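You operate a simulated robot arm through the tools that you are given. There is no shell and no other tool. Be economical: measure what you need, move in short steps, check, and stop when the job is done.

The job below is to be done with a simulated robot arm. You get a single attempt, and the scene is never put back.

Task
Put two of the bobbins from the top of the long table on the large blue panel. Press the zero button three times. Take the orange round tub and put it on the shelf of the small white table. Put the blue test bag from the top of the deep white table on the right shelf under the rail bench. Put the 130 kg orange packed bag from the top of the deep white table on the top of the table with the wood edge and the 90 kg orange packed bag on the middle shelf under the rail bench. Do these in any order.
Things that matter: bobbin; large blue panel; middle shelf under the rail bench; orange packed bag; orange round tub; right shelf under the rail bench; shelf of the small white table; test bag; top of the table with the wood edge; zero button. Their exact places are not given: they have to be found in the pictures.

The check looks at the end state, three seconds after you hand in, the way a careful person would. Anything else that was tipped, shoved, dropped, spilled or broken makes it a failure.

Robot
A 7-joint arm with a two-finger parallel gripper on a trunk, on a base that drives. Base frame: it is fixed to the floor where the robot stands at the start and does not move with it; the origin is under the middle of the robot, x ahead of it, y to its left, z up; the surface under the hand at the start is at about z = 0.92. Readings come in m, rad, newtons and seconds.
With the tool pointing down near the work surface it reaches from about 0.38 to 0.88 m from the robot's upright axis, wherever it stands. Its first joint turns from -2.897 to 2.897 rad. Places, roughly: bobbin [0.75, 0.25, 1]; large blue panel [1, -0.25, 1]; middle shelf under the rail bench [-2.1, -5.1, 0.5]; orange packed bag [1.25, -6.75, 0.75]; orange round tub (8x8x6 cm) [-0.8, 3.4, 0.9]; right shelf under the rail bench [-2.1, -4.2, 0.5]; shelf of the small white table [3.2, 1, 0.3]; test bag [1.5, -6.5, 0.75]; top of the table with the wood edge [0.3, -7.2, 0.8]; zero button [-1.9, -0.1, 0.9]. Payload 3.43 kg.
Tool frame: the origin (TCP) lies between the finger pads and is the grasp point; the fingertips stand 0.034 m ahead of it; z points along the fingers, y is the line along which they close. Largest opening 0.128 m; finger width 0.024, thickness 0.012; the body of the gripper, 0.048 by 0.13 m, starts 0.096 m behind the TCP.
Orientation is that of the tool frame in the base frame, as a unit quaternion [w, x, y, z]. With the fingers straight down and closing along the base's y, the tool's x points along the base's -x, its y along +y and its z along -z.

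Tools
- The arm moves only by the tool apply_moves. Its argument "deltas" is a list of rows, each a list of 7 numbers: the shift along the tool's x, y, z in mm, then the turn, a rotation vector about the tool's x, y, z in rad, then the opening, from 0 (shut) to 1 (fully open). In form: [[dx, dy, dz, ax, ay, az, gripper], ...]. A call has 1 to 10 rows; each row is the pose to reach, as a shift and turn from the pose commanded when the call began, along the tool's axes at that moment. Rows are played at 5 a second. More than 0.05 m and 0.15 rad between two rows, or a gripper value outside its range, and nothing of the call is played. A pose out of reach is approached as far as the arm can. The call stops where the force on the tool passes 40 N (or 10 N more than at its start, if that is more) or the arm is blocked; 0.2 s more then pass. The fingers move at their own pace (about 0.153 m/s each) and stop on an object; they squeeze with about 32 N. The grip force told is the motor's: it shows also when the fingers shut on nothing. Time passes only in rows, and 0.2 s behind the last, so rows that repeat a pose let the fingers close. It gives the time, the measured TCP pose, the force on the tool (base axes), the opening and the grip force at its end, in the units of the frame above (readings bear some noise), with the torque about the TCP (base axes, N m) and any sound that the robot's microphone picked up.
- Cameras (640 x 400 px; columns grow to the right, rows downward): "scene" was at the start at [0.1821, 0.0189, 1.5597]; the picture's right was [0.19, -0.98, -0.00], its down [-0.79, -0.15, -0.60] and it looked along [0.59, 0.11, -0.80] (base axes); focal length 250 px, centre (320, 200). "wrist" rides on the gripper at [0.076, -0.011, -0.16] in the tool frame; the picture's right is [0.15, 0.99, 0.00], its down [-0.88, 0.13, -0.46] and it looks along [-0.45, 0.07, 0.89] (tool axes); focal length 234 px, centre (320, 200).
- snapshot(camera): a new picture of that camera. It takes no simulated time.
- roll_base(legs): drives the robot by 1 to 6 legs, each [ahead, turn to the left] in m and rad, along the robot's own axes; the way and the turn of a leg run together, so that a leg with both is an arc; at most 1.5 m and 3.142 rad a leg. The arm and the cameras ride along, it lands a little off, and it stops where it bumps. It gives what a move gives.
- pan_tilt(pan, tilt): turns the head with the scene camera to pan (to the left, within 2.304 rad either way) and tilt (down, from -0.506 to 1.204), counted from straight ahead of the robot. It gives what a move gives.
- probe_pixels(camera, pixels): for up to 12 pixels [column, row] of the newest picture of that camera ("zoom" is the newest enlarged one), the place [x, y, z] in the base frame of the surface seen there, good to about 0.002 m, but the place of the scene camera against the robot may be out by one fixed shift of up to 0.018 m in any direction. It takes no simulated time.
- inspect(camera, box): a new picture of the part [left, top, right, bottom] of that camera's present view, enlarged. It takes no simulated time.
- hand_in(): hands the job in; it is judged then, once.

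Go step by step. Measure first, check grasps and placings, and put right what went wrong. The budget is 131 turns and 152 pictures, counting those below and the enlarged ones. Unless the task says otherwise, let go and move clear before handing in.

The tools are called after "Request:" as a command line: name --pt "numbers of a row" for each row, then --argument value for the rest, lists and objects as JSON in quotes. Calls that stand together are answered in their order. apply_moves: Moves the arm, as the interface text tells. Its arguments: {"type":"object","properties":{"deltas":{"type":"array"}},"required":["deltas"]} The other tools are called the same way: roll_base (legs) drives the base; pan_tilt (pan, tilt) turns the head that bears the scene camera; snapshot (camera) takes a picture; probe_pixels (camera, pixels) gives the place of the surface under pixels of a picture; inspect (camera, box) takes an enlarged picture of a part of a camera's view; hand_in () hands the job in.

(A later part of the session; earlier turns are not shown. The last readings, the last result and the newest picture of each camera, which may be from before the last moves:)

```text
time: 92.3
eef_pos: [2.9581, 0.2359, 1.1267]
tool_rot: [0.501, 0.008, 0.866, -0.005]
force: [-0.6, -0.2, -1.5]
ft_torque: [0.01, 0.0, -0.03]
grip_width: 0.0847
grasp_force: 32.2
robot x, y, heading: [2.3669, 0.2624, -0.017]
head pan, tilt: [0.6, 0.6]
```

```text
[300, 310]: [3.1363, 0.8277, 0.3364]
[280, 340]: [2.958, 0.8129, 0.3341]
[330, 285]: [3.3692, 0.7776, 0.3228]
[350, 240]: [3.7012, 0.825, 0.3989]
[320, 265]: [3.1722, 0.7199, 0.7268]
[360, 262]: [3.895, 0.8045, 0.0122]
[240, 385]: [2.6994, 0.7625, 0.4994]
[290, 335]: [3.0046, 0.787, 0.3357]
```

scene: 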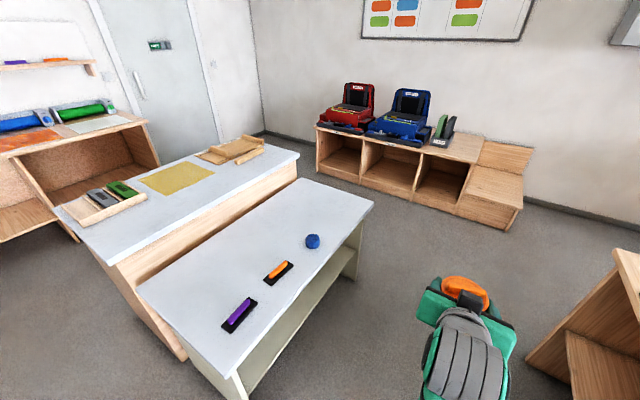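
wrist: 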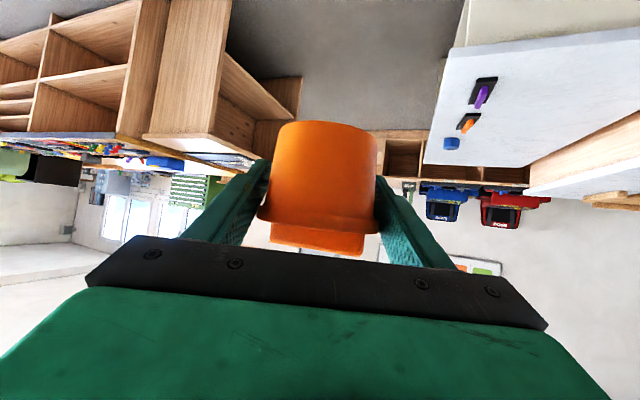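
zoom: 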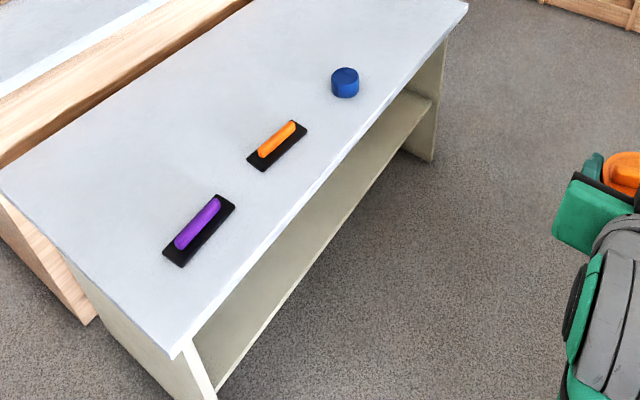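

The shelf surface is at z≈0.325 with its edge at y≈0.78; I'll place the tub near (3.05,0.87). I'll approach diagonally at heading ≈1.09 from (2.55,-0.05), lowering the arm in the aisle first.

Request:
roll_base --legs '[[0, -1.04], [0.37, 0], [0, 2.15]]'

Request:
pan_tilt --pan 0 --tilt 0.8

Request:
snapshot --camera "scene"

```text
time: 103.6
eef_pos: [2.8084, 0.4717, 1.1271]
tool_rot: [0.421, -0.468, 0.729, 0.27]
force: [0.1, -1.0, -0.4]
ft_torque: [0.0, -0.01, -0.01]
grip_width: 0.0847
grasp_force: 31.9
robot x, y, heading: [2.5513, -0.0615, 1.143]
head pan, tilt: [0.6, 0.6]
```

```text
time: 104.6
eef_pos: [2.8072, 0.4716, 1.1283]
tool_rot: [0.422, -0.467, 0.728, 0.271]
force: [0.4, -0.6, -0.5]
ft_torque: [0.0, -0.01, 0.01]
grip_width: 0.0842
grasp_force: 32.4
robot x, y, heading: [2.551, -0.0676, 1.141]
head pan, tilt: [0.0, 0.799]
```

```text
114 pictures are left
```

scene: 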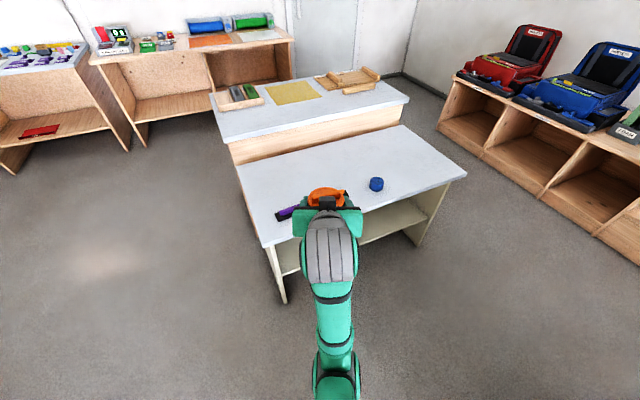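

The arm is in the aisle in front of the table. I lower straight down 0.45 m first, then check.

Request:
apply_moves --pt "39 0 22.4 0 0 0 0.4" --pt "78 0 44.8 0 0 0 0.4" --pt "117 0 67.2 0 0 0 0.4" --pt "156 0 89.6 0 0 0 0.4" --pt "195 0 112 0 0 0 0.4" --pt "234 0 134.4 0 0 0 0.4" --pt "273 0 156.8 0 0 0 0.4" --pt "312 0 179.2 0 0 0 0.4" --pt "351 0 201.6 0 0 0 0.4" --pt "390 0 224 0 0 0 0.4"

Request:
snapshot --camera "scene"

Request:
snapshot --camera "wrist"

```text
time: 106.8
eef_pos: [2.8077, 0.4679, 0.6764]
tool_rot: [0.422, -0.468, 0.728, 0.27]
force: [1.0, 0.0, -0.1]
ft_torque: [0.01, -0.03, 0.01]
grip_width: 0.0844
grasp_force: 31.9
robot x, y, heading: [2.5522, -0.062, 1.142]
head pan, tilt: [0.0, 0.799]
```

```text
113 pictures are left
```

scene: 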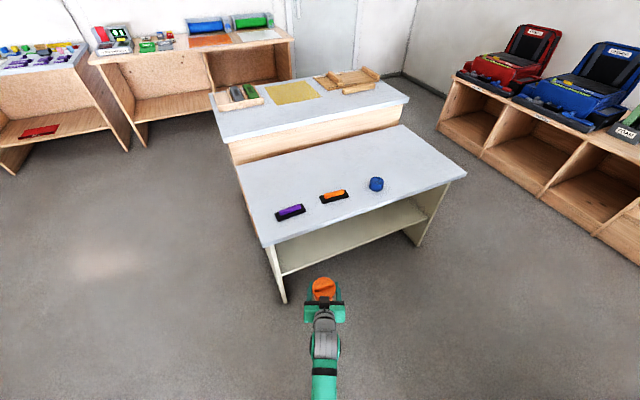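

```text
112 pictures are left
```

wrist: 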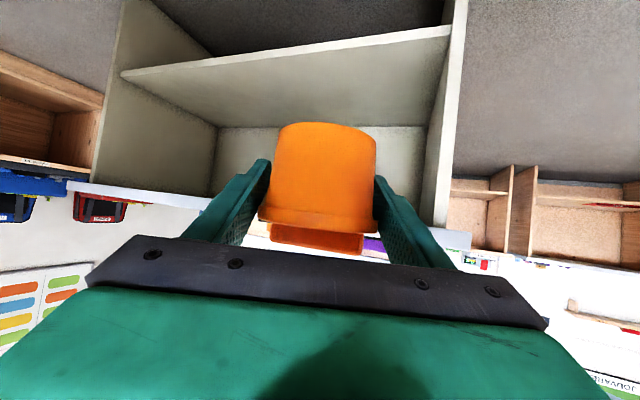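

The wrist sees the shelf clearly (board at (260,85)). I measure it.

Request:
probe_pixels --camera "wrist" --pixels '[[290, 60], [290, 90], [240, 100], [400, 60], [260, 115], [130, 76], [440, 40], [445, 215], [250, 185]]'

```text
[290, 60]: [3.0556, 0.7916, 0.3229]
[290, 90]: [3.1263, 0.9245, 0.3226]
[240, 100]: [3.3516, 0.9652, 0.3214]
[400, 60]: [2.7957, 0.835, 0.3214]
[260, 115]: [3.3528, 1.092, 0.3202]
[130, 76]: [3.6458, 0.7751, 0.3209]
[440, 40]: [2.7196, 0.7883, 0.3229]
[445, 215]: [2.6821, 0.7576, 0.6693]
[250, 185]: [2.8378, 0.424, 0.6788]
```

Shelf top 0.322, edge y≈0.78. I lower to TCP z≈0.42 and drive 0.28 m forward.

Request:
apply_moves --pt "39 0 22.4 0 0 0 0.4" --pt "78 0 44.8 0 0 0 0.4" --pt "117 0 67.2 0 0 0 0.4" --pt "156 0 89.6 0 0 0 0.4" --pt "195 0 112 0 0 0 0.4" --pt "222 0 127.5 0 0 0 0.4" --pt "222 0 127.5 0 0 0 0.4"

Request:
roll_base --legs '[[0.28, 0]]'

Request:
snapshot --camera "wrist"

Request:
snapshot --camera "scene"

```text
time: 108.4
eef_pos: [2.8045, 0.473, 0.4213]
tool_rot: [0.421, -0.467, 0.729, 0.27]
force: [-0.4, -0.4, -1.4]
ft_torque: [0.0, 0.02, 0.01]
grip_width: 0.0844
grasp_force: 32.0
robot x, y, heading: [2.5512, -0.0597, 1.148]
head pan, tilt: [0.0, 0.799]
```

```text
time: 110.3
eef_pos: [2.9216, 0.7242, 0.4217]
tool_rot: [0.421, -0.468, 0.728, 0.271]
force: [-0.6, -0.5, -0.9]
ft_torque: [0.03, 0.01, 0.03]
grip_width: 0.0843
grasp_force: 31.4
robot x, y, heading: [2.6671, 0.1867, 1.145]
head pan, tilt: [0.0, 0.799]
```

```text
111 pictures are left
```

wrist: 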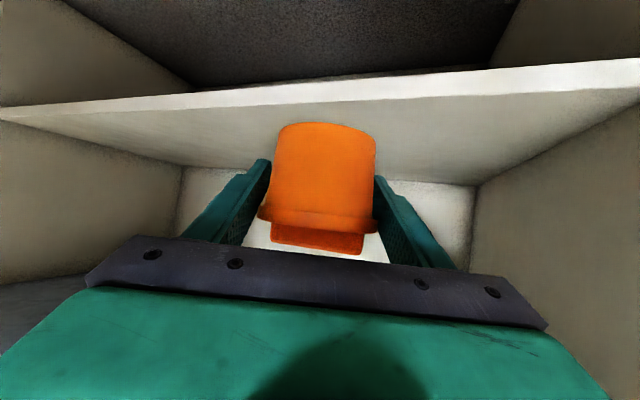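

```text
110 pictures are left
```

scene: 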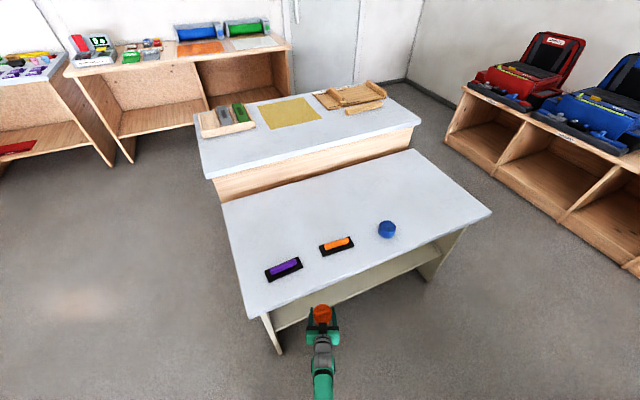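

The tub is at the shelf mouth, aligned. I reach in 0.165 m at height, then lower to about 2 mm above the board.

Request:
apply_moves --pt "-20 0 35 0 0 0 0.4" --pt "-40 0 70 0 0 0 0.4" --pt "-60 0 104 0 0 0 0.4" --pt "-82 0 143 0 0 0 0.4" --pt "-65 0 153 0 0 0 0.4" --pt "-45 0 164.5 0 0 0 0.4" --pt "-34 0 171 0 0 0 0.4" --pt "-34 0 171 0 0 0 0.4"

Request:
snapshot --camera "wrist"

```text
time: 112.1
eef_pos: [2.9736, 0.8426, 0.4235]
tool_rot: [0.422, -0.468, 0.728, 0.27]
force: [-0.5, 0.3, -1.4]
ft_torque: [0.01, 0.0, -0.02]
grip_width: 0.0844
grasp_force: 31.5
out of reach, approached as far as the arm can: row 4, 5, 6, 7, 8
robot x, y, heading: [2.6663, 0.1904, 1.136]
head pan, tilt: [0.0, 0.799]
```

```text
109 pictures are left
```

wrist: 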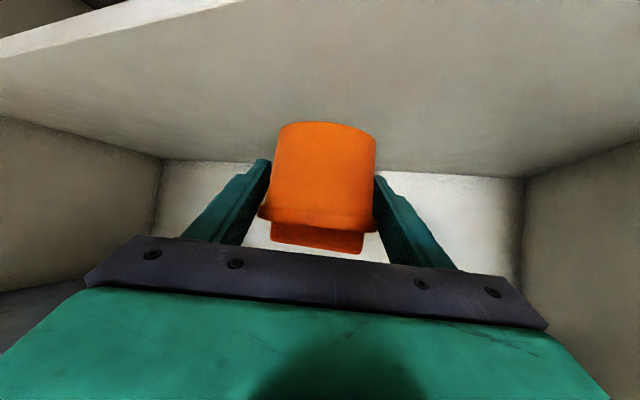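

The arm runs out of reach there. I pull in 80 mm and drive 0.12 m forward, then lower.

Request:
apply_moves --pt "20 0 -35 0 0 0 0.4" --pt "40 0 -69 0 0 0 0.4" --pt "40 0 -69 0 0 0 0.4"

Request:
roll_base --legs '[[0.12, 0]]'

```text
time: 112.9
eef_pos: [2.94, 0.7695, 0.4184]
tool_rot: [0.422, -0.467, 0.729, 0.27]
force: [-0.5, 0.0, -0.3]
ft_torque: [0.02, 0.0, 0.0]
grip_width: 0.0845
grasp_force: 31.8
robot x, y, heading: [2.6654, 0.1897, 1.144]
head pan, tilt: [0.0, 0.799]
```

```text
time: 114.1
eef_pos: [2.9917, 0.8782, 0.4189]
tool_rot: [0.422, -0.466, 0.729, 0.269]
force: [-0.1, 0.0, -2.1]
ft_torque: [0.05, 0.0, 0.01]
grip_width: 0.0843
grasp_force: 31.9
robot x, y, heading: [2.7146, 0.2972, 1.142]
head pan, tilt: [0.0, 0.799]
```

Now TCP is at (2.992,0.878,0.419); I lower 55 mm.

Request:
apply_moves --pt "26 0 15 0 0 0 0.4" --pt "42 0 24 0 0 0 0.4" --pt "48 0 27.5 0 0 0 0.4" --pt "48 0 27.5 0 0 0 0.4"

Request:
snapshot --camera "wrist"

```text
time: 115.1
eef_pos: [2.9933, 0.8786, 0.3775]
tool_rot: [0.423, -0.465, 0.729, 0.269]
force: [0.2, 0.5, -0.4]
ft_torque: [-0.04, 0.01, -0.01]
grip_width: 0.0844
grasp_force: 32.2
out of reach, approached as far as the arm can: row 2, 3, 4
robot x, y, heading: [2.712, 0.2997, 1.14]
head pan, tilt: [0.0, 0.799]
```

```text
108 pictures are left
```

wrist: 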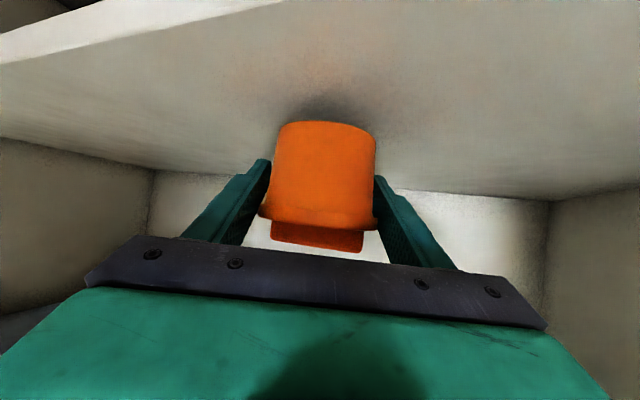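

14 mm short. I raise slightly, pull in 60 mm, drive 0.05 m on, and lower again.

Request:
apply_moves --pt "10 0 -38 0 0 0 0.4" --pt "20 0 -62 0 0 0 0.4" --pt "20 0 -62 0 0 0 0.4"

Request:
roll_base --legs '[[0.055, 0]]'

Request:
apply_moves --pt "13 0 7.5 0 0 0 0.4" --pt "22 0 12.5 0 0 0 0.4" --pt "22 0 12.5 0 0 0 0.4"

```text
time: 115.9
eef_pos: [2.9659, 0.8211, 0.3894]
tool_rot: [0.421, -0.467, 0.73, 0.269]
force: [-0.4, -0.5, -1.6]
ft_torque: [0.0, 0.04, 0.0]
grip_width: 0.0843
grasp_force: 31.9
robot x, y, heading: [2.7157, 0.2985, 1.138]
head pan, tilt: [0.0, 0.799]
```

```text
time: 116.9
eef_pos: [2.9898, 0.8731, 0.3902]
tool_rot: [0.421, -0.466, 0.729, 0.27]
force: [0.3, -0.5, -2.1]
ft_torque: [-0.02, -0.02, -0.01]
grip_width: 0.0845
grasp_force: 31.6
robot x, y, heading: [2.7382, 0.3525, 1.137]
head pan, tilt: [0.0, 0.799]
```

```text
time: 117.7
eef_pos: [2.9916, 0.8721, 0.3648]
tool_rot: [0.422, -0.466, 0.729, 0.27]
force: [0.4, 0.3, -0.7]
ft_torque: [-0.01, 0.0, -0.01]
grip_width: 0.0844
grasp_force: 31.9
robot x, y, heading: [2.7372, 0.3521, 1.142]
head pan, tilt: [0.0, 0.799]
```

I lower a further 3 mm and look.

Request:
apply_moves --pt "2.5 0 1.5 0 0 0 0.4" --pt "2.5 0 1.5 0 0 0 0.4"

Request:
inspect --camera "wrist" --box '[220, 60, 420, 200]'

```text
time: 118.3
eef_pos: [2.99, 0.8741, 0.3629]
tool_rot: [0.424, -0.465, 0.729, 0.27]
force: [0.0, -0.3, 13.5]
ft_torque: [0.03, 0.48, 0.03]
grip_width: 0.0844
grasp_force: 31.6
robot x, y, heading: [2.7374, 0.3501, 1.143]
head pan, tilt: [0.0, 0.799]
```

```text
2.86 times, centred on (320, 130) of wrist
```

zoom: 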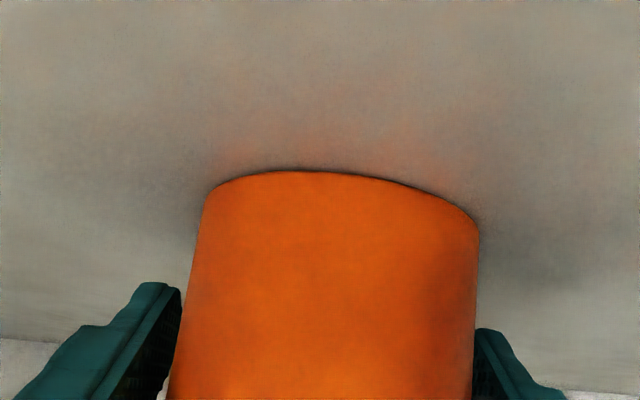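

Contact is made (13.5 N up). I open and withdraw along the tool axis, then back the base out.

Request:
apply_moves --pt "-1 0 -0.5 0 0 0 0.75" --pt "-1 0 -0.5 0 0 0 0.8" --pt "-1 0 -0.5 0 0 0 0.8" --pt "0 0 -30 0 0 0 0.8" --pt "0 0 -60 0 0 0 0.8" --pt "5 0 -90 0 0 0 0.8"

Request:
snapshot --camera "wrist"

Request:
roll_base --legs '[[-0.45, 0]]'

Request:
snapshot --camera "wrist"

```text
time: 119.7
eef_pos: [2.9547, 0.7991, 0.4027]
tool_rot: [0.422, -0.466, 0.73, 0.269]
force: [-0.6, 0.1, 0.1]
ft_torque: [0.0, 0.03, 0.0]
grip_width: 0.1021
grasp_force: 0.0
robot x, y, heading: [2.7381, 0.3489, 1.142]
head pan, tilt: [0.0, 0.799]
```

```text
106 pictures are left
```

wrist: 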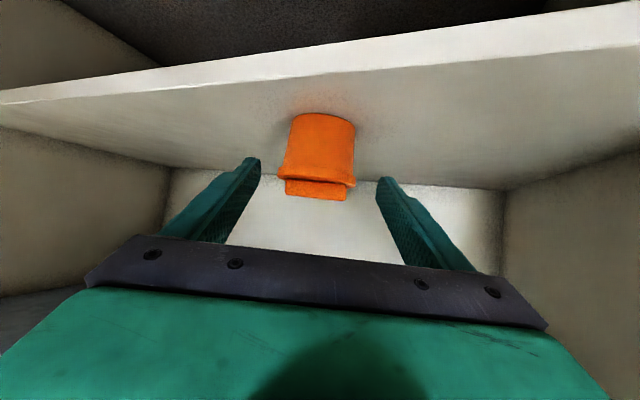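

```text
time: 122.4
eef_pos: [2.764, 0.3879, 0.402]
tool_rot: [0.421, -0.469, 0.728, 0.271]
force: [-0.2, -0.1, -0.2]
ft_torque: [0.0, 0.01, 0.03]
grip_width: 0.1027
grasp_force: 0.0
robot x, y, heading: [2.5504, -0.0658, 1.145]
head pan, tilt: [0.0, 0.799]
```

```text
105 pictures are left
```

wrist: 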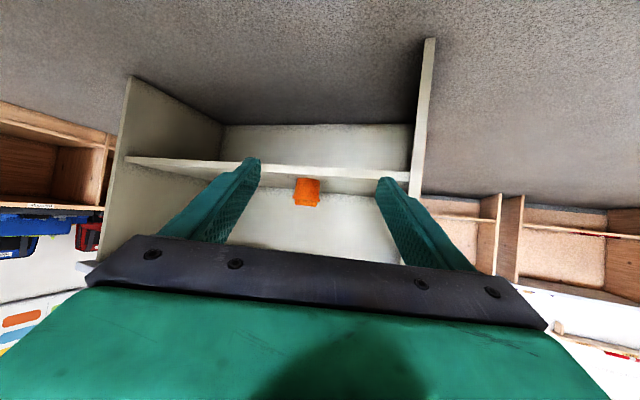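

The tub stands upright on the shelf at (306,190). I raise the arm and return the tool to pointing down.

Request:
apply_moves --pt "-42 0 -24 0 0 0 0.5" --pt "-84 0 -48 0 0 0 0" --pt "-126 0 -72 0 0 0 0" --pt "-168 0 -96 0 0 0 0" --pt "-210 0 -120 0 0 0 0" --pt "-252 0 -144 0 0 0 0" --pt "-294 0 -168 0 0 0 0" --pt "-336 0 -192 0 0 0 0" --pt "-378 0 -216 0 0 0 0" --pt "-420 0 -240 0 0 0 0"

Request:
apply_moves --pt "-30 0 -17 0 0.13 0 0" --pt "-60 0 -34 0 0.26 0 0" --pt "-90 0 -51 0 0.39 0 0" --pt "-120 0 -68 0 0.52 0 0" --pt "-150 0 -85 0 0.65 0 0" --pt "-180 0 -102 0 0.78 0 0" --pt "-210 0 -119 0 0.91 0 0" --pt "-215 0 -122 0 1.05 0 0"

Request:
snapshot --camera "scene"

```text
time: 124.6
eef_pos: [2.7634, 0.3908, 0.8899]
tool_rot: [0.421, -0.469, 0.728, 0.27]
force: [0.0, 0.0, -0.2]
ft_torque: [-0.01, 0.0, 0.04]
grip_width: 0.0001
grasp_force: 31.7
robot x, y, heading: [2.549, -0.0661, 1.146]
head pan, tilt: [0.0, 0.799]
```

```text
time: 126.4
eef_pos: [2.7749, 0.4177, 0.9623]
tool_rot: [0.302, -0.506, 0.784, 0.195]
force: [0.0, 0.4, 0.6]
ft_torque: [0.03, 0.01, 0.0]
grip_width: 0.0
grasp_force: 32.2
out of reach, approached as far as the arm can: row 1, 2, 3, 4, 5, 6, 7, 8
robot x, y, heading: [2.5528, -0.0611, 1.146]
head pan, tilt: [0.0, 0.799]
```

```text
104 pictures are left
```

scene: 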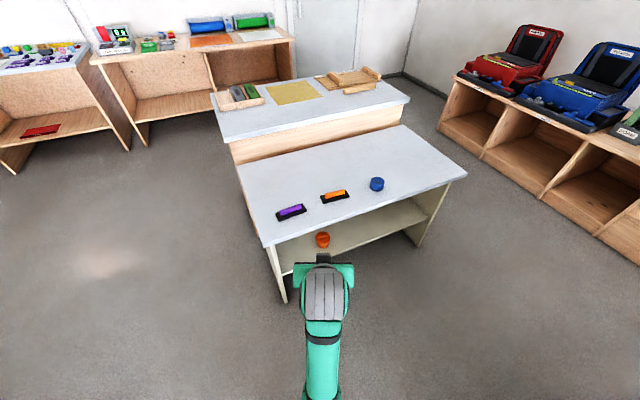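

The fold limit was hit; I extend forward while raising and finishing the un-tilt.

Request:
apply_moves --pt "-37 0 15 0 0 0 0" --pt "-74 0 30 0 0.12 0 0" --pt "-110 0 35 0 0.25 0 0" --pt "-145 0 20 0 0.38 0 0" --pt "-180 0 0 0 0.5 0 0" --pt "-215 0 -22 0 0.62 0 0" --pt "-245 0 -47 0 0.736 0 0" --pt "-245 0 -47 0 0.736 0 0"

Request:
roll_base --legs '[[0, 1.37], [1.4, 0], [0.6, 0], [0, 0.78], [1.5, 0]]'

Request:
pan_tilt --pan 0.3 --tilt 0.4

Request:
snapshot --camera "scene"

```text
time: 128.2
eef_pos: [2.8362, 0.5562, 1.1645]
tool_rot: [-0.001, -0.541, 0.841, -0.001]
force: [0.5, 0.3, -0.4]
ft_torque: [-0.07, 0.0, 0.01]
grip_width: 0.0001
grasp_force: 31.9
out of reach, approached as far as the arm can: row 2, 3, 4
robot x, y, heading: [2.5509, -0.063, 1.147]
head pan, tilt: [0.0, 0.799]
```

```text
time: 130.8
eef_pos: [2.3816, 0.5987, 1.1641]
tool_rot: [0.001, 0.792, -0.61, 0.001]
force: [0.1, 0.8, 0.5]
ft_torque: [0.03, 0.03, -0.01]
grip_width: 0.0
grasp_force: 31.8
robot x, y, heading: [2.5519, -0.0601, 1.72]
head pan, tilt: [0.0, 0.799]
stopped in leg 1: the robot was blocked; the commanded pose is now the measured one
```

```text
time: 131.7
eef_pos: [2.3834, 0.5998, 1.165]
tool_rot: [0.0, 0.79, -0.613, 0.001]
force: [0.1, 0.4, -0.3]
ft_torque: [-0.01, -0.03, 0.03]
grip_width: 0.0002
grasp_force: 31.5
robot x, y, heading: [2.5522, -0.0626, 1.725]
head pan, tilt: [0.3, 0.4]
```

```text
103 pictures are left
```

scene: 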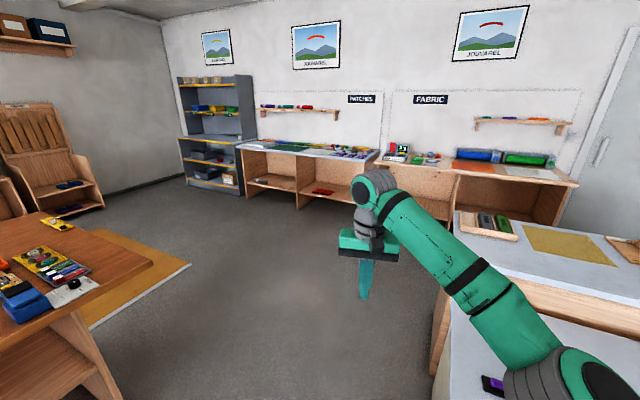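

The base corner touched the wood cabinet corner while turning. I roll forward 0.25 m for clearance, then turn left and leave for the west side.

Request:
roll_base --legs '[[0.24, 0], [0, 0.8], [1.3, 0]]'

Request:
pan_tilt --pan 0.3 --tilt 0.5

Request:
snapshot --camera "scene"

Request:
pan_tilt --pan -2.2 --tilt 0.5

Request:
snapshot --camera "scene"

```text
time: 142.1
eef_pos: [0.8253, 1.2288, 1.164]
tool_rot: [0.0, 0.971, -0.24, 0.001]
force: [-0.6, 0.6, 0.5]
ft_torque: [-0.04, -0.02, 0.01]
grip_width: 0.0001
grasp_force: 32.1
robot x, y, heading: [1.4263, 0.9072, 2.557]
head pan, tilt: [0.3, 0.4]
```

```text
time: 142.7
eef_pos: [0.8255, 1.2291, 1.1647]
tool_rot: [0.0, 0.971, -0.24, 0.0]
force: [0.6, 0.1, 0.0]
ft_torque: [-0.02, -0.01, -0.01]
grip_width: 0.0004
grasp_force: 32.2
robot x, y, heading: [1.4276, 0.9083, 2.558]
head pan, tilt: [0.3, 0.499]
```

```text
102 pictures are left
```

scene: 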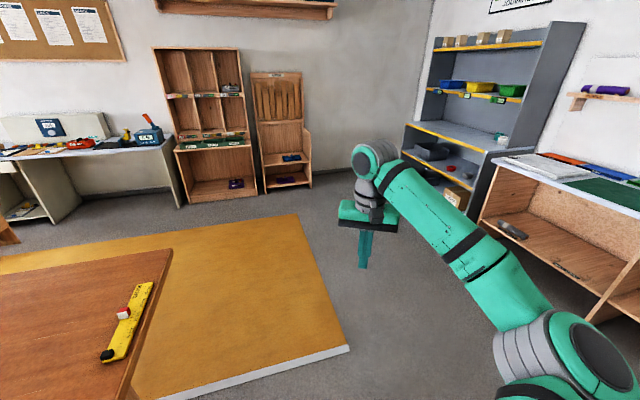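

```text
time: 145.0
eef_pos: [0.8255, 1.2298, 1.1648]
tool_rot: [-0.001, 0.971, -0.241, 0.0]
force: [0.1, 0.8, -0.8]
ft_torque: [-0.02, 0.0, 0.02]
grip_width: 0.0
grasp_force: 31.4
robot x, y, heading: [1.4279, 0.9092, 2.554]
head pan, tilt: [-2.201, 0.499]
```

```text
101 pictures are left
```

scene: 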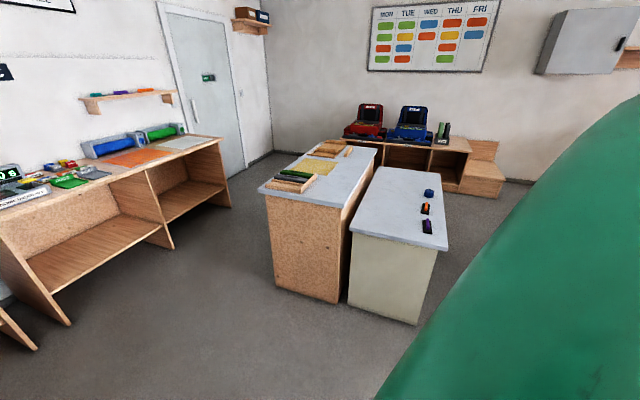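

I drive round the table's north end toward the desk with the display.

Request:
roll_base --legs '[[0, 0.53], [1.5, 0], [0.1, 0], [0, 0.73], [0.75, 0]]'

Request:
pan_tilt --pan 0.0 --tilt 0.5

Request:
snapshot --camera "scene"

```text
time: 160.7
eef_pos: [-1.2367, 0.0451, 1.1652]
tool_rot: [-0.001, 0.924, 0.381, 0.0]
force: [1.0, 0.2, 0.1]
ft_torque: [-0.04, -0.01, -0.03]
grip_width: 0.0
grasp_force: 31.1
robot x, y, heading: [-0.7504, 0.5201, -2.461]
head pan, tilt: [-2.201, 0.499]
```

```text
time: 162.8
eef_pos: [-1.2376, 0.0448, 1.1633]
tool_rot: [0.0, 0.924, 0.381, 0.001]
force: [-0.3, 0.6, 0.8]
ft_torque: [-0.02, 0.02, 0.02]
grip_width: 0.0001
grasp_force: 32.1
robot x, y, heading: [-0.7501, 0.5223, -2.459]
head pan, tilt: [0.0, 0.499]
```

```text
100 pictures are left
```

scene: 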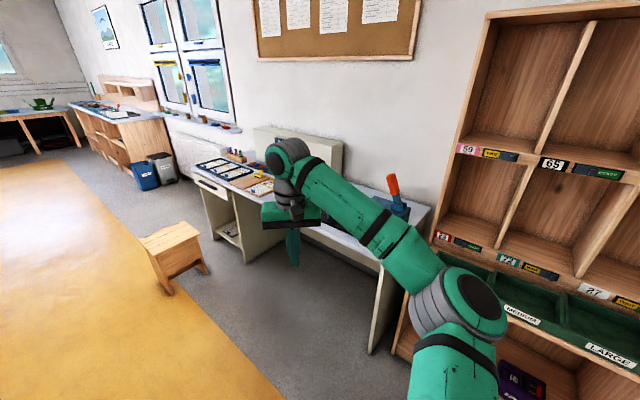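

The arm hides the desk's display. I turn right and pan left to see it.

Request:
roll_base --legs '[[0, -0.65]]'

Request:
pan_tilt --pan 0.5 --tilt 0.5

Request:
snapshot --camera "scene"

Request:
inspect --camera "scene" --box '[180, 80, 400, 240]'

```text
time: 165.1
eef_pos: [-1.4262, 0.4325, 1.1639]
tool_rot: [0.001, 0.998, 0.07, 0.001]
force: [-0.1, -1.0, -0.2]
ft_torque: [0.0, 0.0, 0.05]
grip_width: 0.0001
grasp_force: 32.3
robot x, y, heading: [-0.7513, 0.5239, -3.102]
head pan, tilt: [0.0, 0.499]
```

```text
time: 166.0
eef_pos: [-1.4268, 0.4334, 1.1655]
tool_rot: [0.0, 0.998, 0.07, 0.001]
force: [0.1, -0.6, -0.4]
ft_torque: [-0.02, -0.03, -0.01]
grip_width: 0.0
grasp_force: 32.1
robot x, y, heading: [-0.748, 0.5219, -3.107]
head pan, tilt: [0.499, 0.499]
```

```text
99 pictures are left
```

scene: 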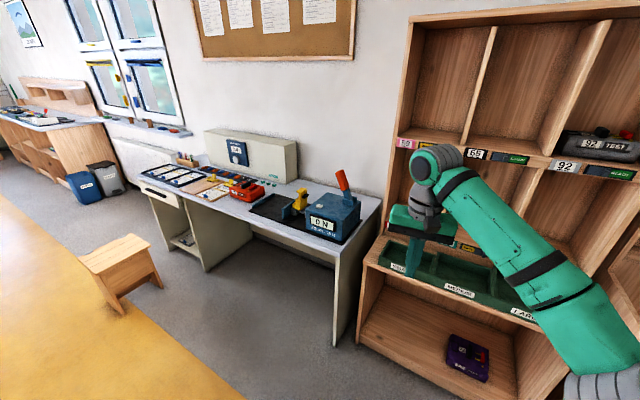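

```text
2.50 times, centred on (290, 160) of scene
```

zoom: 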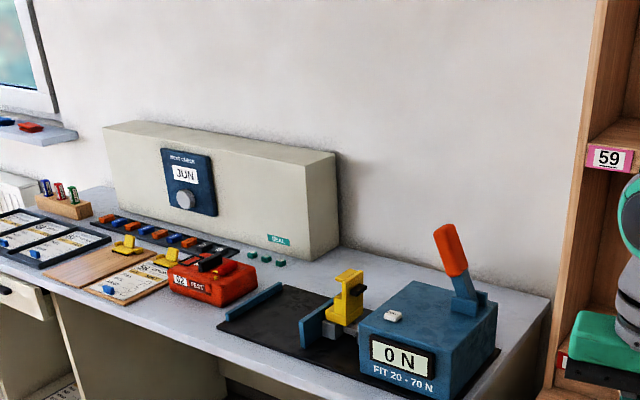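

The force gauge "0 N" has a white button on its top at zoom (393,317); that should be "zero". I look closer and probe it.

Request:
inspect --camera "scene" --box '[295, 170, 365, 250]'

Request:
probe_pixels --camera "scene" --pixels '[[319, 206], [335, 205], [340, 215], [306, 218], [342, 240], [268, 205], [343, 180], [358, 200], [340, 194]]'

```text
5.00 times, centred on (330, 210) of scene
```

zoom: 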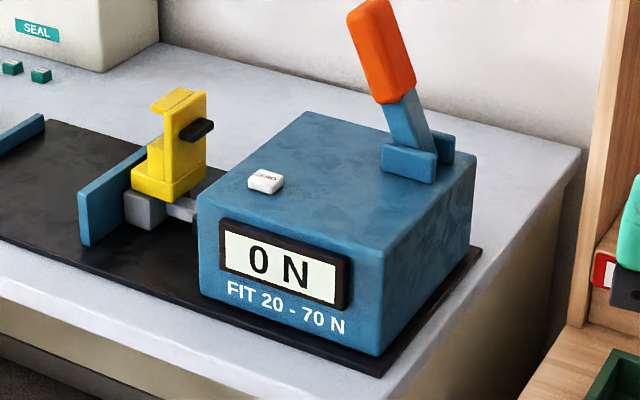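

```text
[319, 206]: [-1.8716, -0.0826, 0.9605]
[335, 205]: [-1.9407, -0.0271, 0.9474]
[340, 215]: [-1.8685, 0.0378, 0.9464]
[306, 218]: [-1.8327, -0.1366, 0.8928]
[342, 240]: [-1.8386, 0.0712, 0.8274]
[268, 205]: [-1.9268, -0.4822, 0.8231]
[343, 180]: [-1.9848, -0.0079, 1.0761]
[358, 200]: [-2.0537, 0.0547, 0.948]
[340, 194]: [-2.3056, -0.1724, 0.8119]
```

The button "ZERO" is at about (-1.872,-0.083), top ≈0.95. I drive to stand 0.7 m in front, facing -x.

Request:
roll_base --legs '[[0, 0.893], [0.72, 0], [0, -0.927]]'

Request:
snapshot --camera "wrist"

Request:
pan_tilt --pan 0.3 --tilt 0.7

Request:
snapshot --camera "scene"

```text
time: 175.2
eef_pos: [-1.8822, -0.1465, 1.1645]
tool_rot: [0.0, 0.998, 0.064, 0.001]
force: [0.2, 0.1, -1.0]
ft_torque: [-0.01, -0.02, -0.01]
grip_width: 0.0001
grasp_force: 31.7
robot x, y, heading: [-1.2057, -0.0664, -3.117]
head pan, tilt: [0.499, 0.499]
```

```text
96 pictures are left
```

wrist: 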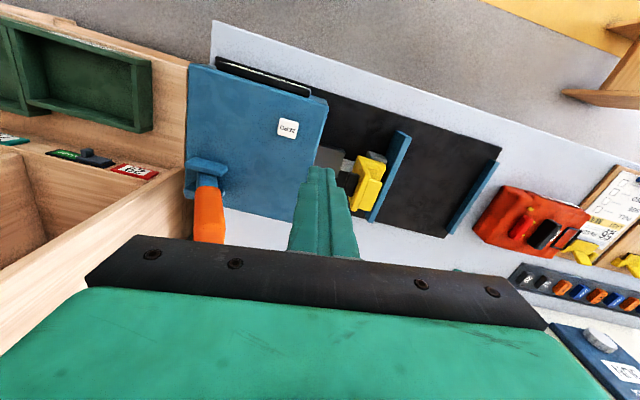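

```text
time: 175.9
eef_pos: [-1.881, -0.1465, 1.1636]
tool_rot: [0.001, 0.998, 0.064, 0.002]
force: [-0.5, 0.2, 0.1]
ft_torque: [0.02, -0.02, 0.0]
grip_width: 0.0
grasp_force: 32.2
robot x, y, heading: [-1.2008, -0.0648, -3.119]
head pan, tilt: [0.3, 0.7]
```

```text
95 pictures are left
```

scene: 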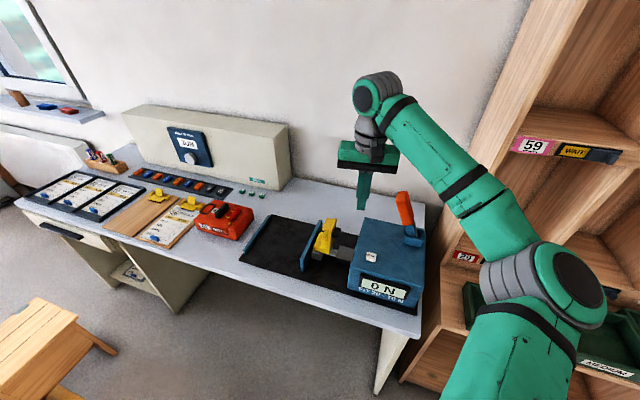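

Request:
probe_pixels --camera "wrist" --pixels '[[288, 128], [280, 122], [296, 134], [265, 130], [288, 145], [365, 180], [208, 170], [210, 225]]'

```text
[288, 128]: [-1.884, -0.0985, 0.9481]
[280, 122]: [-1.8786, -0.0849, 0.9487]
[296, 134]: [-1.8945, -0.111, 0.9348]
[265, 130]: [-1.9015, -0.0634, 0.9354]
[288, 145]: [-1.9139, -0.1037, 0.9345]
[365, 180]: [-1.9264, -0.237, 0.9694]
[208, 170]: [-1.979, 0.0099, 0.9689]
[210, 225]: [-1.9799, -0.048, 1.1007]
```

The button's top is at (-1.881,-0.094,0.9485). I move over it with fingers shut, tips about 8 mm above.

Request:
apply_moves --pt "4 -26 20 0 0 0 0" --pt "7 -52 50 0 0 0 0" --pt "7 -52 90 0 0 0 0" --pt "7 -52 130 0 0 0 0" --pt "7 -52 160 0 0 0 0" --pt "7 -52 172 0 0 0 0" --pt "7 -52 172 0 0 0 0"

Request:
snapshot --camera "wrist"

Request:
inspect --camera "scene" --box '[320, 140, 450, 320]'

```text
time: 177.5
eef_pos: [-1.8792, -0.0924, 0.9906]
tool_rot: [-0.001, 0.998, 0.064, 0.001]
force: [-0.6, 0.1, 0.5]
ft_torque: [0.0, -0.03, 0.0]
grip_width: 0.0001
grasp_force: 31.9
robot x, y, heading: [-1.2057, -0.0615, -3.122]
head pan, tilt: [0.3, 0.7]
```

```text
94 pictures are left
```

wrist: 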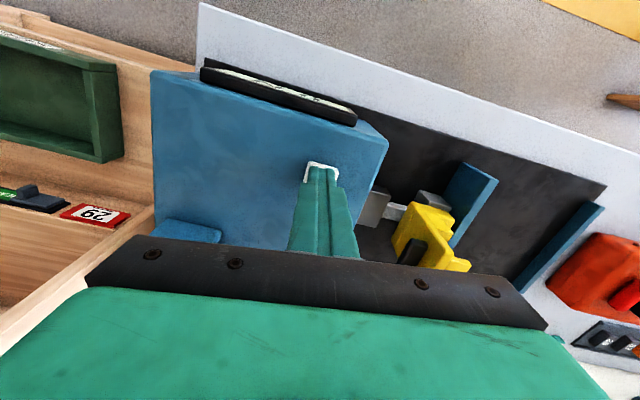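

```text
2.22 times, centred on (385, 230) of scene
```

zoom: 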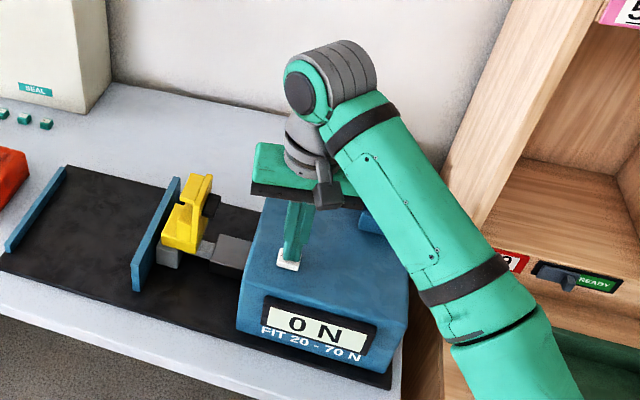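

The tip is over the button. I press gently in steps for one press and read force and sound.

Request:
apply_moves --pt "0 0 7 0 0 0 0" --pt "0 0 9 0 0 0 0" --pt "0 0 11 0 0 0 0"

```text
time: 178.3
eef_pos: [-1.8786, -0.0947, 0.9808]
tool_rot: [0.0, 0.998, 0.063, 0.001]
force: [-0.8, 0.0, 0.6]
ft_torque: [0.01, 0.01, 0.01]
grip_width: 0.0
grasp_force: 31.9
robot x, y, heading: [-1.199, -0.0608, -3.122]
head pan, tilt: [0.3, 0.7]
```

Request:
apply_moves --pt "0 0 1 0 0 0 0" --pt "0 0 2 0 0 0 0" --pt "0 0 3 0 0 0 0"

```text
time: 179.1
eef_pos: [-1.8812, -0.0945, 0.9772]
tool_rot: [0.0, 0.998, 0.063, 0.001]
force: [1.7, -0.4, 2.7]
ft_torque: [0.02, -0.03, 0.03]
grip_width: 0.0001
grasp_force: 32.4
robot x, y, heading: [-1.2042, -0.064, -3.118]
head pan, tilt: [0.3, 0.7]
heard: click
```

A click: the first press. I lift fully and press the second time to the same depth.

Request:
apply_moves --pt "0 0 -6 0 0 0 0" --pt "0 0 -12 0 0 0 0" --pt "0 0 -12 0 0 0 0"

Request:
inspect --camera "scene" --box '[320, 140, 450, 320]'

Request:
apply_moves --pt "0 0 6 0 0 0 0" --pt "0 0 10 0 0 0 0" --pt "0 0 12.3 0 0 0 0" --pt "0 0 12.3 0 0 0 0"

```text
time: 179.9
eef_pos: [-1.8792, -0.0963, 0.9896]
tool_rot: [-0.001, 0.998, 0.065, 0.001]
force: [0.3, -0.9, 0.2]
ft_torque: [0.02, 0.01, 0.05]
grip_width: 0.0002
grasp_force: 32.0
robot x, y, heading: [-1.2036, -0.0666, -3.125]
head pan, tilt: [0.3, 0.7]
```

```text
2.22 times, centred on (385, 230) of scene
```

zoom: 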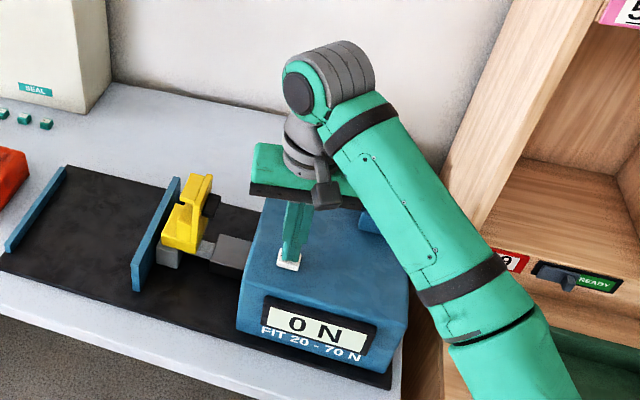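

```text
time: 180.9
eef_pos: [-1.8811, -0.0948, 0.978]
tool_rot: [0.0, 0.998, 0.063, 0.001]
force: [0.1, 1.6, 2.7]
ft_torque: [0.05, 0.01, -0.03]
grip_width: 0.0001
grasp_force: 32.0
robot x, y, heading: [-1.2016, -0.0598, -3.117]
head pan, tilt: [0.3, 0.7]
heard: click
```

Second click heard. I lift and press the third time.

Request:
apply_moves --pt "0 0 -6 0 0 0 0" --pt "0 0 -12 0 0 0 0" --pt "0 0 -12 0 0 0 0"

Request:
apply_moves --pt "0 0 6 0 0 0 0" --pt "0 0 10 0 0 0 0" --pt "0 0 12.2 0 0 0 0" --pt "0 0 12.2 0 0 0 0"

```text
time: 181.7
eef_pos: [-1.8801, -0.0938, 0.9899]
tool_rot: [0.0, 0.998, 0.064, 0.0]
force: [0.2, -0.4, -0.6]
ft_torque: [-0.01, -0.01, 0.05]
grip_width: 0.0001
grasp_force: 31.6
robot x, y, heading: [-1.2022, -0.0631, -3.12]
head pan, tilt: [0.3, 0.7]
```

```text
time: 182.7
eef_pos: [-1.8793, -0.094, 0.9785]
tool_rot: [0.001, 0.998, 0.063, 0.001]
force: [0.2, 0.8, 2.1]
ft_torque: [0.04, 0.0, -0.03]
grip_width: 0.0
grasp_force: 32.3
robot x, y, heading: [-1.1998, -0.0634, -3.122]
head pan, tilt: [0.3, 0.7]
heard: click
```

Third click heard. I lift away and back off into the aisle, turning to look south.

Request:
apply_moves --pt "0 0 -30 0 0 0 0" --pt "0 0 -75 0 0 0 0" --pt "0 0 -120 0 0 0 0" --pt "0 0 -165 0 0 0 0" --pt "0 0 -200 0 0 0 0" --pt "45 0 -200 0 0 0 0" --pt "90 0 -200 0 0 0 0" --pt "135 0 -200 0 0 0 0"

Request:
roll_base --legs '[[-0.8, 0], [0, 1.55]]'

Request:
pan_tilt --pan 0 --tilt 0.3

Request:
snapshot --camera "scene"

```text
time: 184.5
eef_pos: [-1.7449, -0.0754, 1.1792]
tool_rot: [0.0, 0.998, 0.064, 0.0]
force: [-0.2, -0.2, 0.2]
ft_torque: [0.02, -0.01, -0.03]
grip_width: 0.0
grasp_force: 32.5
robot x, y, heading: [-1.2038, -0.0663, -3.119]
head pan, tilt: [0.3, 0.7]
```

```text
time: 193.2
eef_pos: [-0.3721, -0.5881, 1.18]
tool_rot: [-0.001, 0.661, 0.751, 0.0]
force: [0.2, -0.8, -0.3]
ft_torque: [-0.05, 0.02, -0.01]
grip_width: 0.0001
grasp_force: 32.0
robot x, y, heading: [-0.3839, -0.047, -1.551]
head pan, tilt: [0.3, 0.7]
```

```text
time: 194.1
eef_pos: [-0.3735, -0.5876, 1.1802]
tool_rot: [0.0, 0.66, 0.751, 0.001]
force: [0.3, 1.0, 0.1]
ft_torque: [0.02, 0.02, 0.03]
grip_width: 0.0
grasp_force: 31.9
robot x, y, heading: [-0.3875, -0.0452, -1.542]
head pan, tilt: [0.0, 0.3]
```

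```text
91 pictures are left
```

scene: 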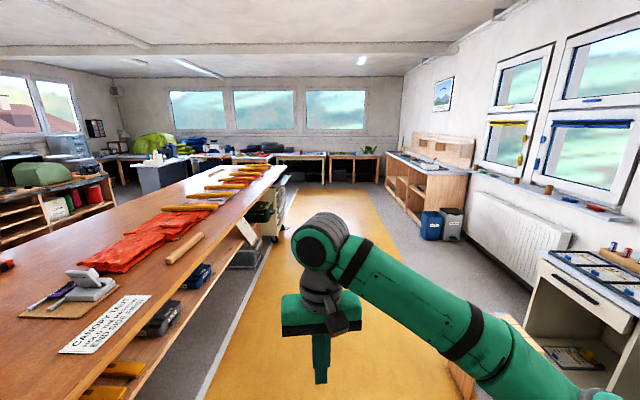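

The aisle is open; something wooden is at (455,375) — the stool. I probe it and the cart before driving.

Request:
probe_pixels --camera "scene" --pixels '[[447, 365], [460, 390], [270, 235], [285, 215], [285, 250], [255, 250], [205, 400], [430, 240], [445, 190], [330, 155], [280, 155], [165, 170]]'

```text
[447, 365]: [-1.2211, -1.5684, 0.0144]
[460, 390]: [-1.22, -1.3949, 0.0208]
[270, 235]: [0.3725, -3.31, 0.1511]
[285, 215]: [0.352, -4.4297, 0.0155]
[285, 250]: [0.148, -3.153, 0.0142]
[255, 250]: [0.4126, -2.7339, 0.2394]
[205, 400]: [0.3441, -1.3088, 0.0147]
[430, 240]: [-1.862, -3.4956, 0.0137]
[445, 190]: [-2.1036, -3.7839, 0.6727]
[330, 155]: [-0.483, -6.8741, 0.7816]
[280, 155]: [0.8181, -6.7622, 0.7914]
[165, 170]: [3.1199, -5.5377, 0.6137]
```

The aisle at x≈-0.4 is clear. I drive south to about y=-4.7 and look.

Request:
roll_base --legs '[[0, -0.03], [1.5, 0], [1.5, 0], [1.5, 0]]'

Request:
pan_tilt --pan 0.6 --tilt 0.5

Request:
snapshot --camera "scene"

Request:
pan_tilt --pan -1.2 --tilt 0.5

Request:
snapshot --camera "scene"

```text
time: 215.8
eef_pos: [-0.5943, -5.0546, 1.1797]
tool_rot: [-0.001, 0.693, 0.721, 0.001]
force: [-0.4, -0.1, 1.3]
ft_torque: [0.04, -0.01, 0.01]
grip_width: 0.0
grasp_force: 31.9
robot x, y, heading: [-0.5555, -4.5095, -1.64]
head pan, tilt: [0.0, 0.3]
```

```text
time: 216.8
eef_pos: [-0.5949, -5.0531, 1.1784]
tool_rot: [-0.001, 0.693, 0.721, 0.0]
force: [0.6, 0.0, 0.8]
ft_torque: [-0.01, -0.01, -0.02]
grip_width: 0.0
grasp_force: 32.3
robot x, y, heading: [-0.5568, -4.5111, -1.634]
head pan, tilt: [0.6, 0.499]
```

```text
90 pictures are left
```

scene: 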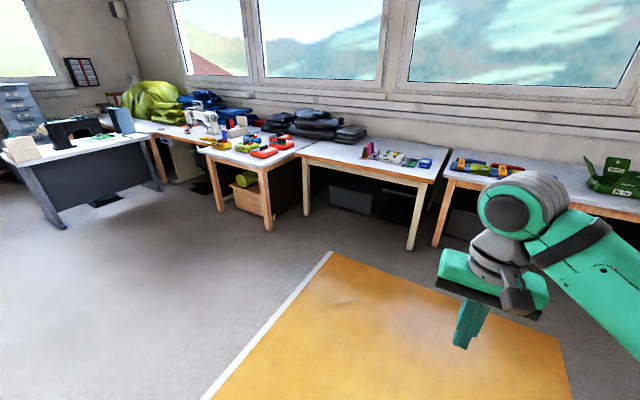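

```text
time: 218.6
eef_pos: [-0.595, -5.0528, 1.1801]
tool_rot: [0.0, 0.692, 0.722, 0.001]
force: [0.1, 0.7, -0.1]
ft_torque: [0.0, 0.01, -0.01]
grip_width: 0.0
grasp_force: 32.4
robot x, y, heading: [-0.56, -4.5134, -1.638]
head pan, tilt: [-1.201, 0.499]
```

```text
89 pictures are left
```

scene: 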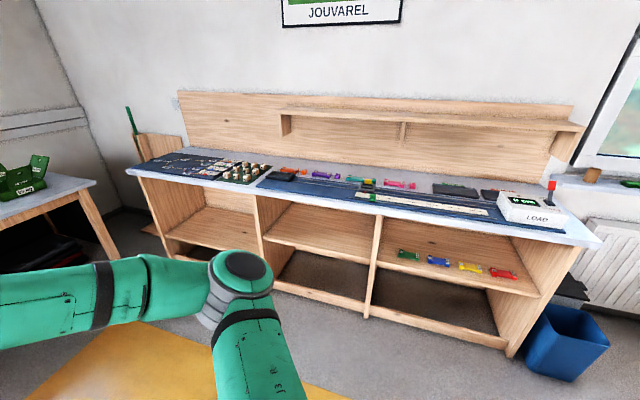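

The rail bench has three bays: right with four small items on its board at (430,260), middle empty. Now I look closely at the deep white table near (250,145) of the first picture.

Request:
pan_tilt --pan 0.6 --tilt 0.5

Request:
inspect --camera "scene" --box '[170, 90, 450, 260]'

Request:
snapshot --camera "scene"

Request:
probe_pixels --camera "scene" --pixels '[[262, 154], [284, 146], [250, 140], [230, 138], [300, 155], [205, 155], [265, 170], [430, 185], [305, 160], [385, 165]]'

```text
time: 220.4
eef_pos: [-0.5937, -5.0538, 1.1799]
tool_rot: [-0.001, 0.692, 0.722, 0.001]
force: [-0.3, -0.3, -0.4]
ft_torque: [0.02, -0.01, -0.02]
grip_width: 0.0
grasp_force: 31.8
robot x, y, heading: [-0.5565, -4.512, -1.634]
head pan, tilt: [0.6, 0.499]
```

```text
2.29 times, centred on (310, 175) of scene
```

zoom: 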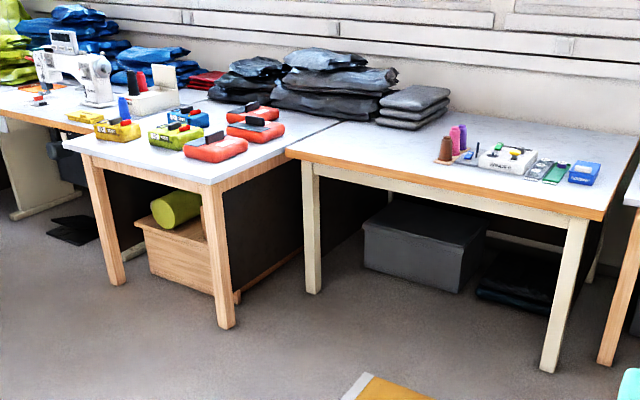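

```text
87 pictures are left
```

scene: 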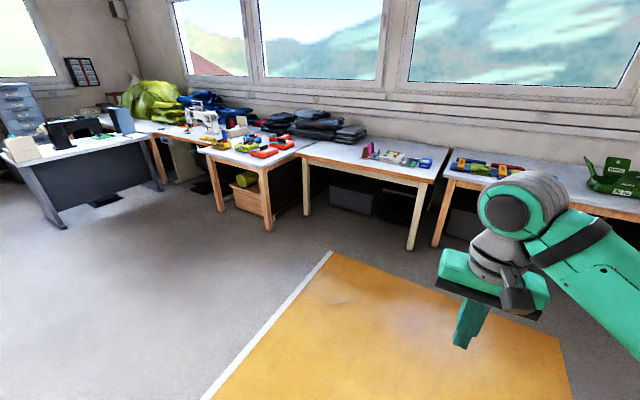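

```text
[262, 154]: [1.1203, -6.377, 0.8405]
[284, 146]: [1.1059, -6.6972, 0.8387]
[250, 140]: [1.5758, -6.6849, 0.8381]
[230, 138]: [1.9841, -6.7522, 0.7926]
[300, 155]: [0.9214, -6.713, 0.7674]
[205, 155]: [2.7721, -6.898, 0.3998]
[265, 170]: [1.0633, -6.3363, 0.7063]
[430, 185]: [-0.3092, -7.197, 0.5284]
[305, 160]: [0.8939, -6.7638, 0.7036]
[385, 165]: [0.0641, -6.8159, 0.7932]
```

The bags sit on the deep white table (x≈1–1.7, y≈-6.3…-6.9): three orange, one yellow, one blue among others. I drive to (1.2,-5.4) facing -y to read their labels.

Request:
roll_base --legs '[[0.7, 0], [0, 1.55], [1.5, 0], [0.3, 0], [0, -1.49]]'

Request:
pan_tilt --pan 0.0 --tilt 0.6

Request:
snapshot --camera "scene"

Request:
snapshot --camera "wrist"

```text
time: 241.3
eef_pos: [1.171, -5.8716, 1.1795]
tool_rot: [0.0, 0.671, 0.742, 0.001]
force: [-0.1, -1.0, 0.1]
ft_torque: [0.02, 0.02, -0.05]
grip_width: 0.0003
grasp_force: 32.2
robot x, y, heading: [1.1745, -5.3289, -1.573]
head pan, tilt: [0.6, 0.499]
```

```text
time: 242.3
eef_pos: [1.1712, -5.8726, 1.18]
tool_rot: [0.0, 0.67, 0.742, 0.001]
force: [-0.4, 0.1, -0.1]
ft_torque: [-0.02, -0.02, 0.04]
grip_width: 0.0
grasp_force: 31.8
robot x, y, heading: [1.1735, -5.3304, -1.572]
head pan, tilt: [0.0, 0.6]
```

```text
86 pictures are left
```

scene: 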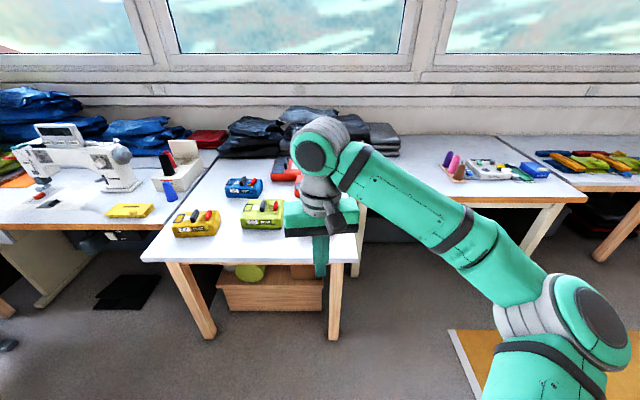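

```text
85 pictures are left
```

wrist: 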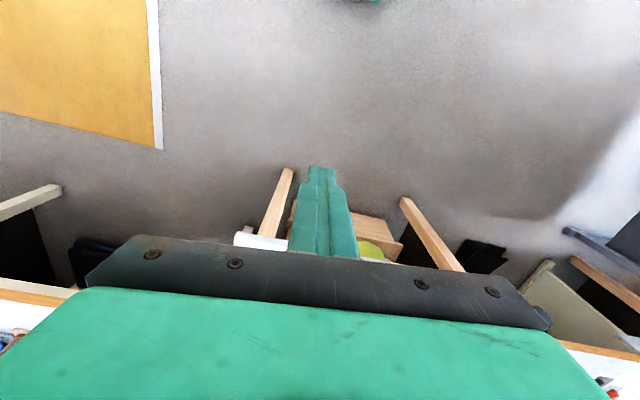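

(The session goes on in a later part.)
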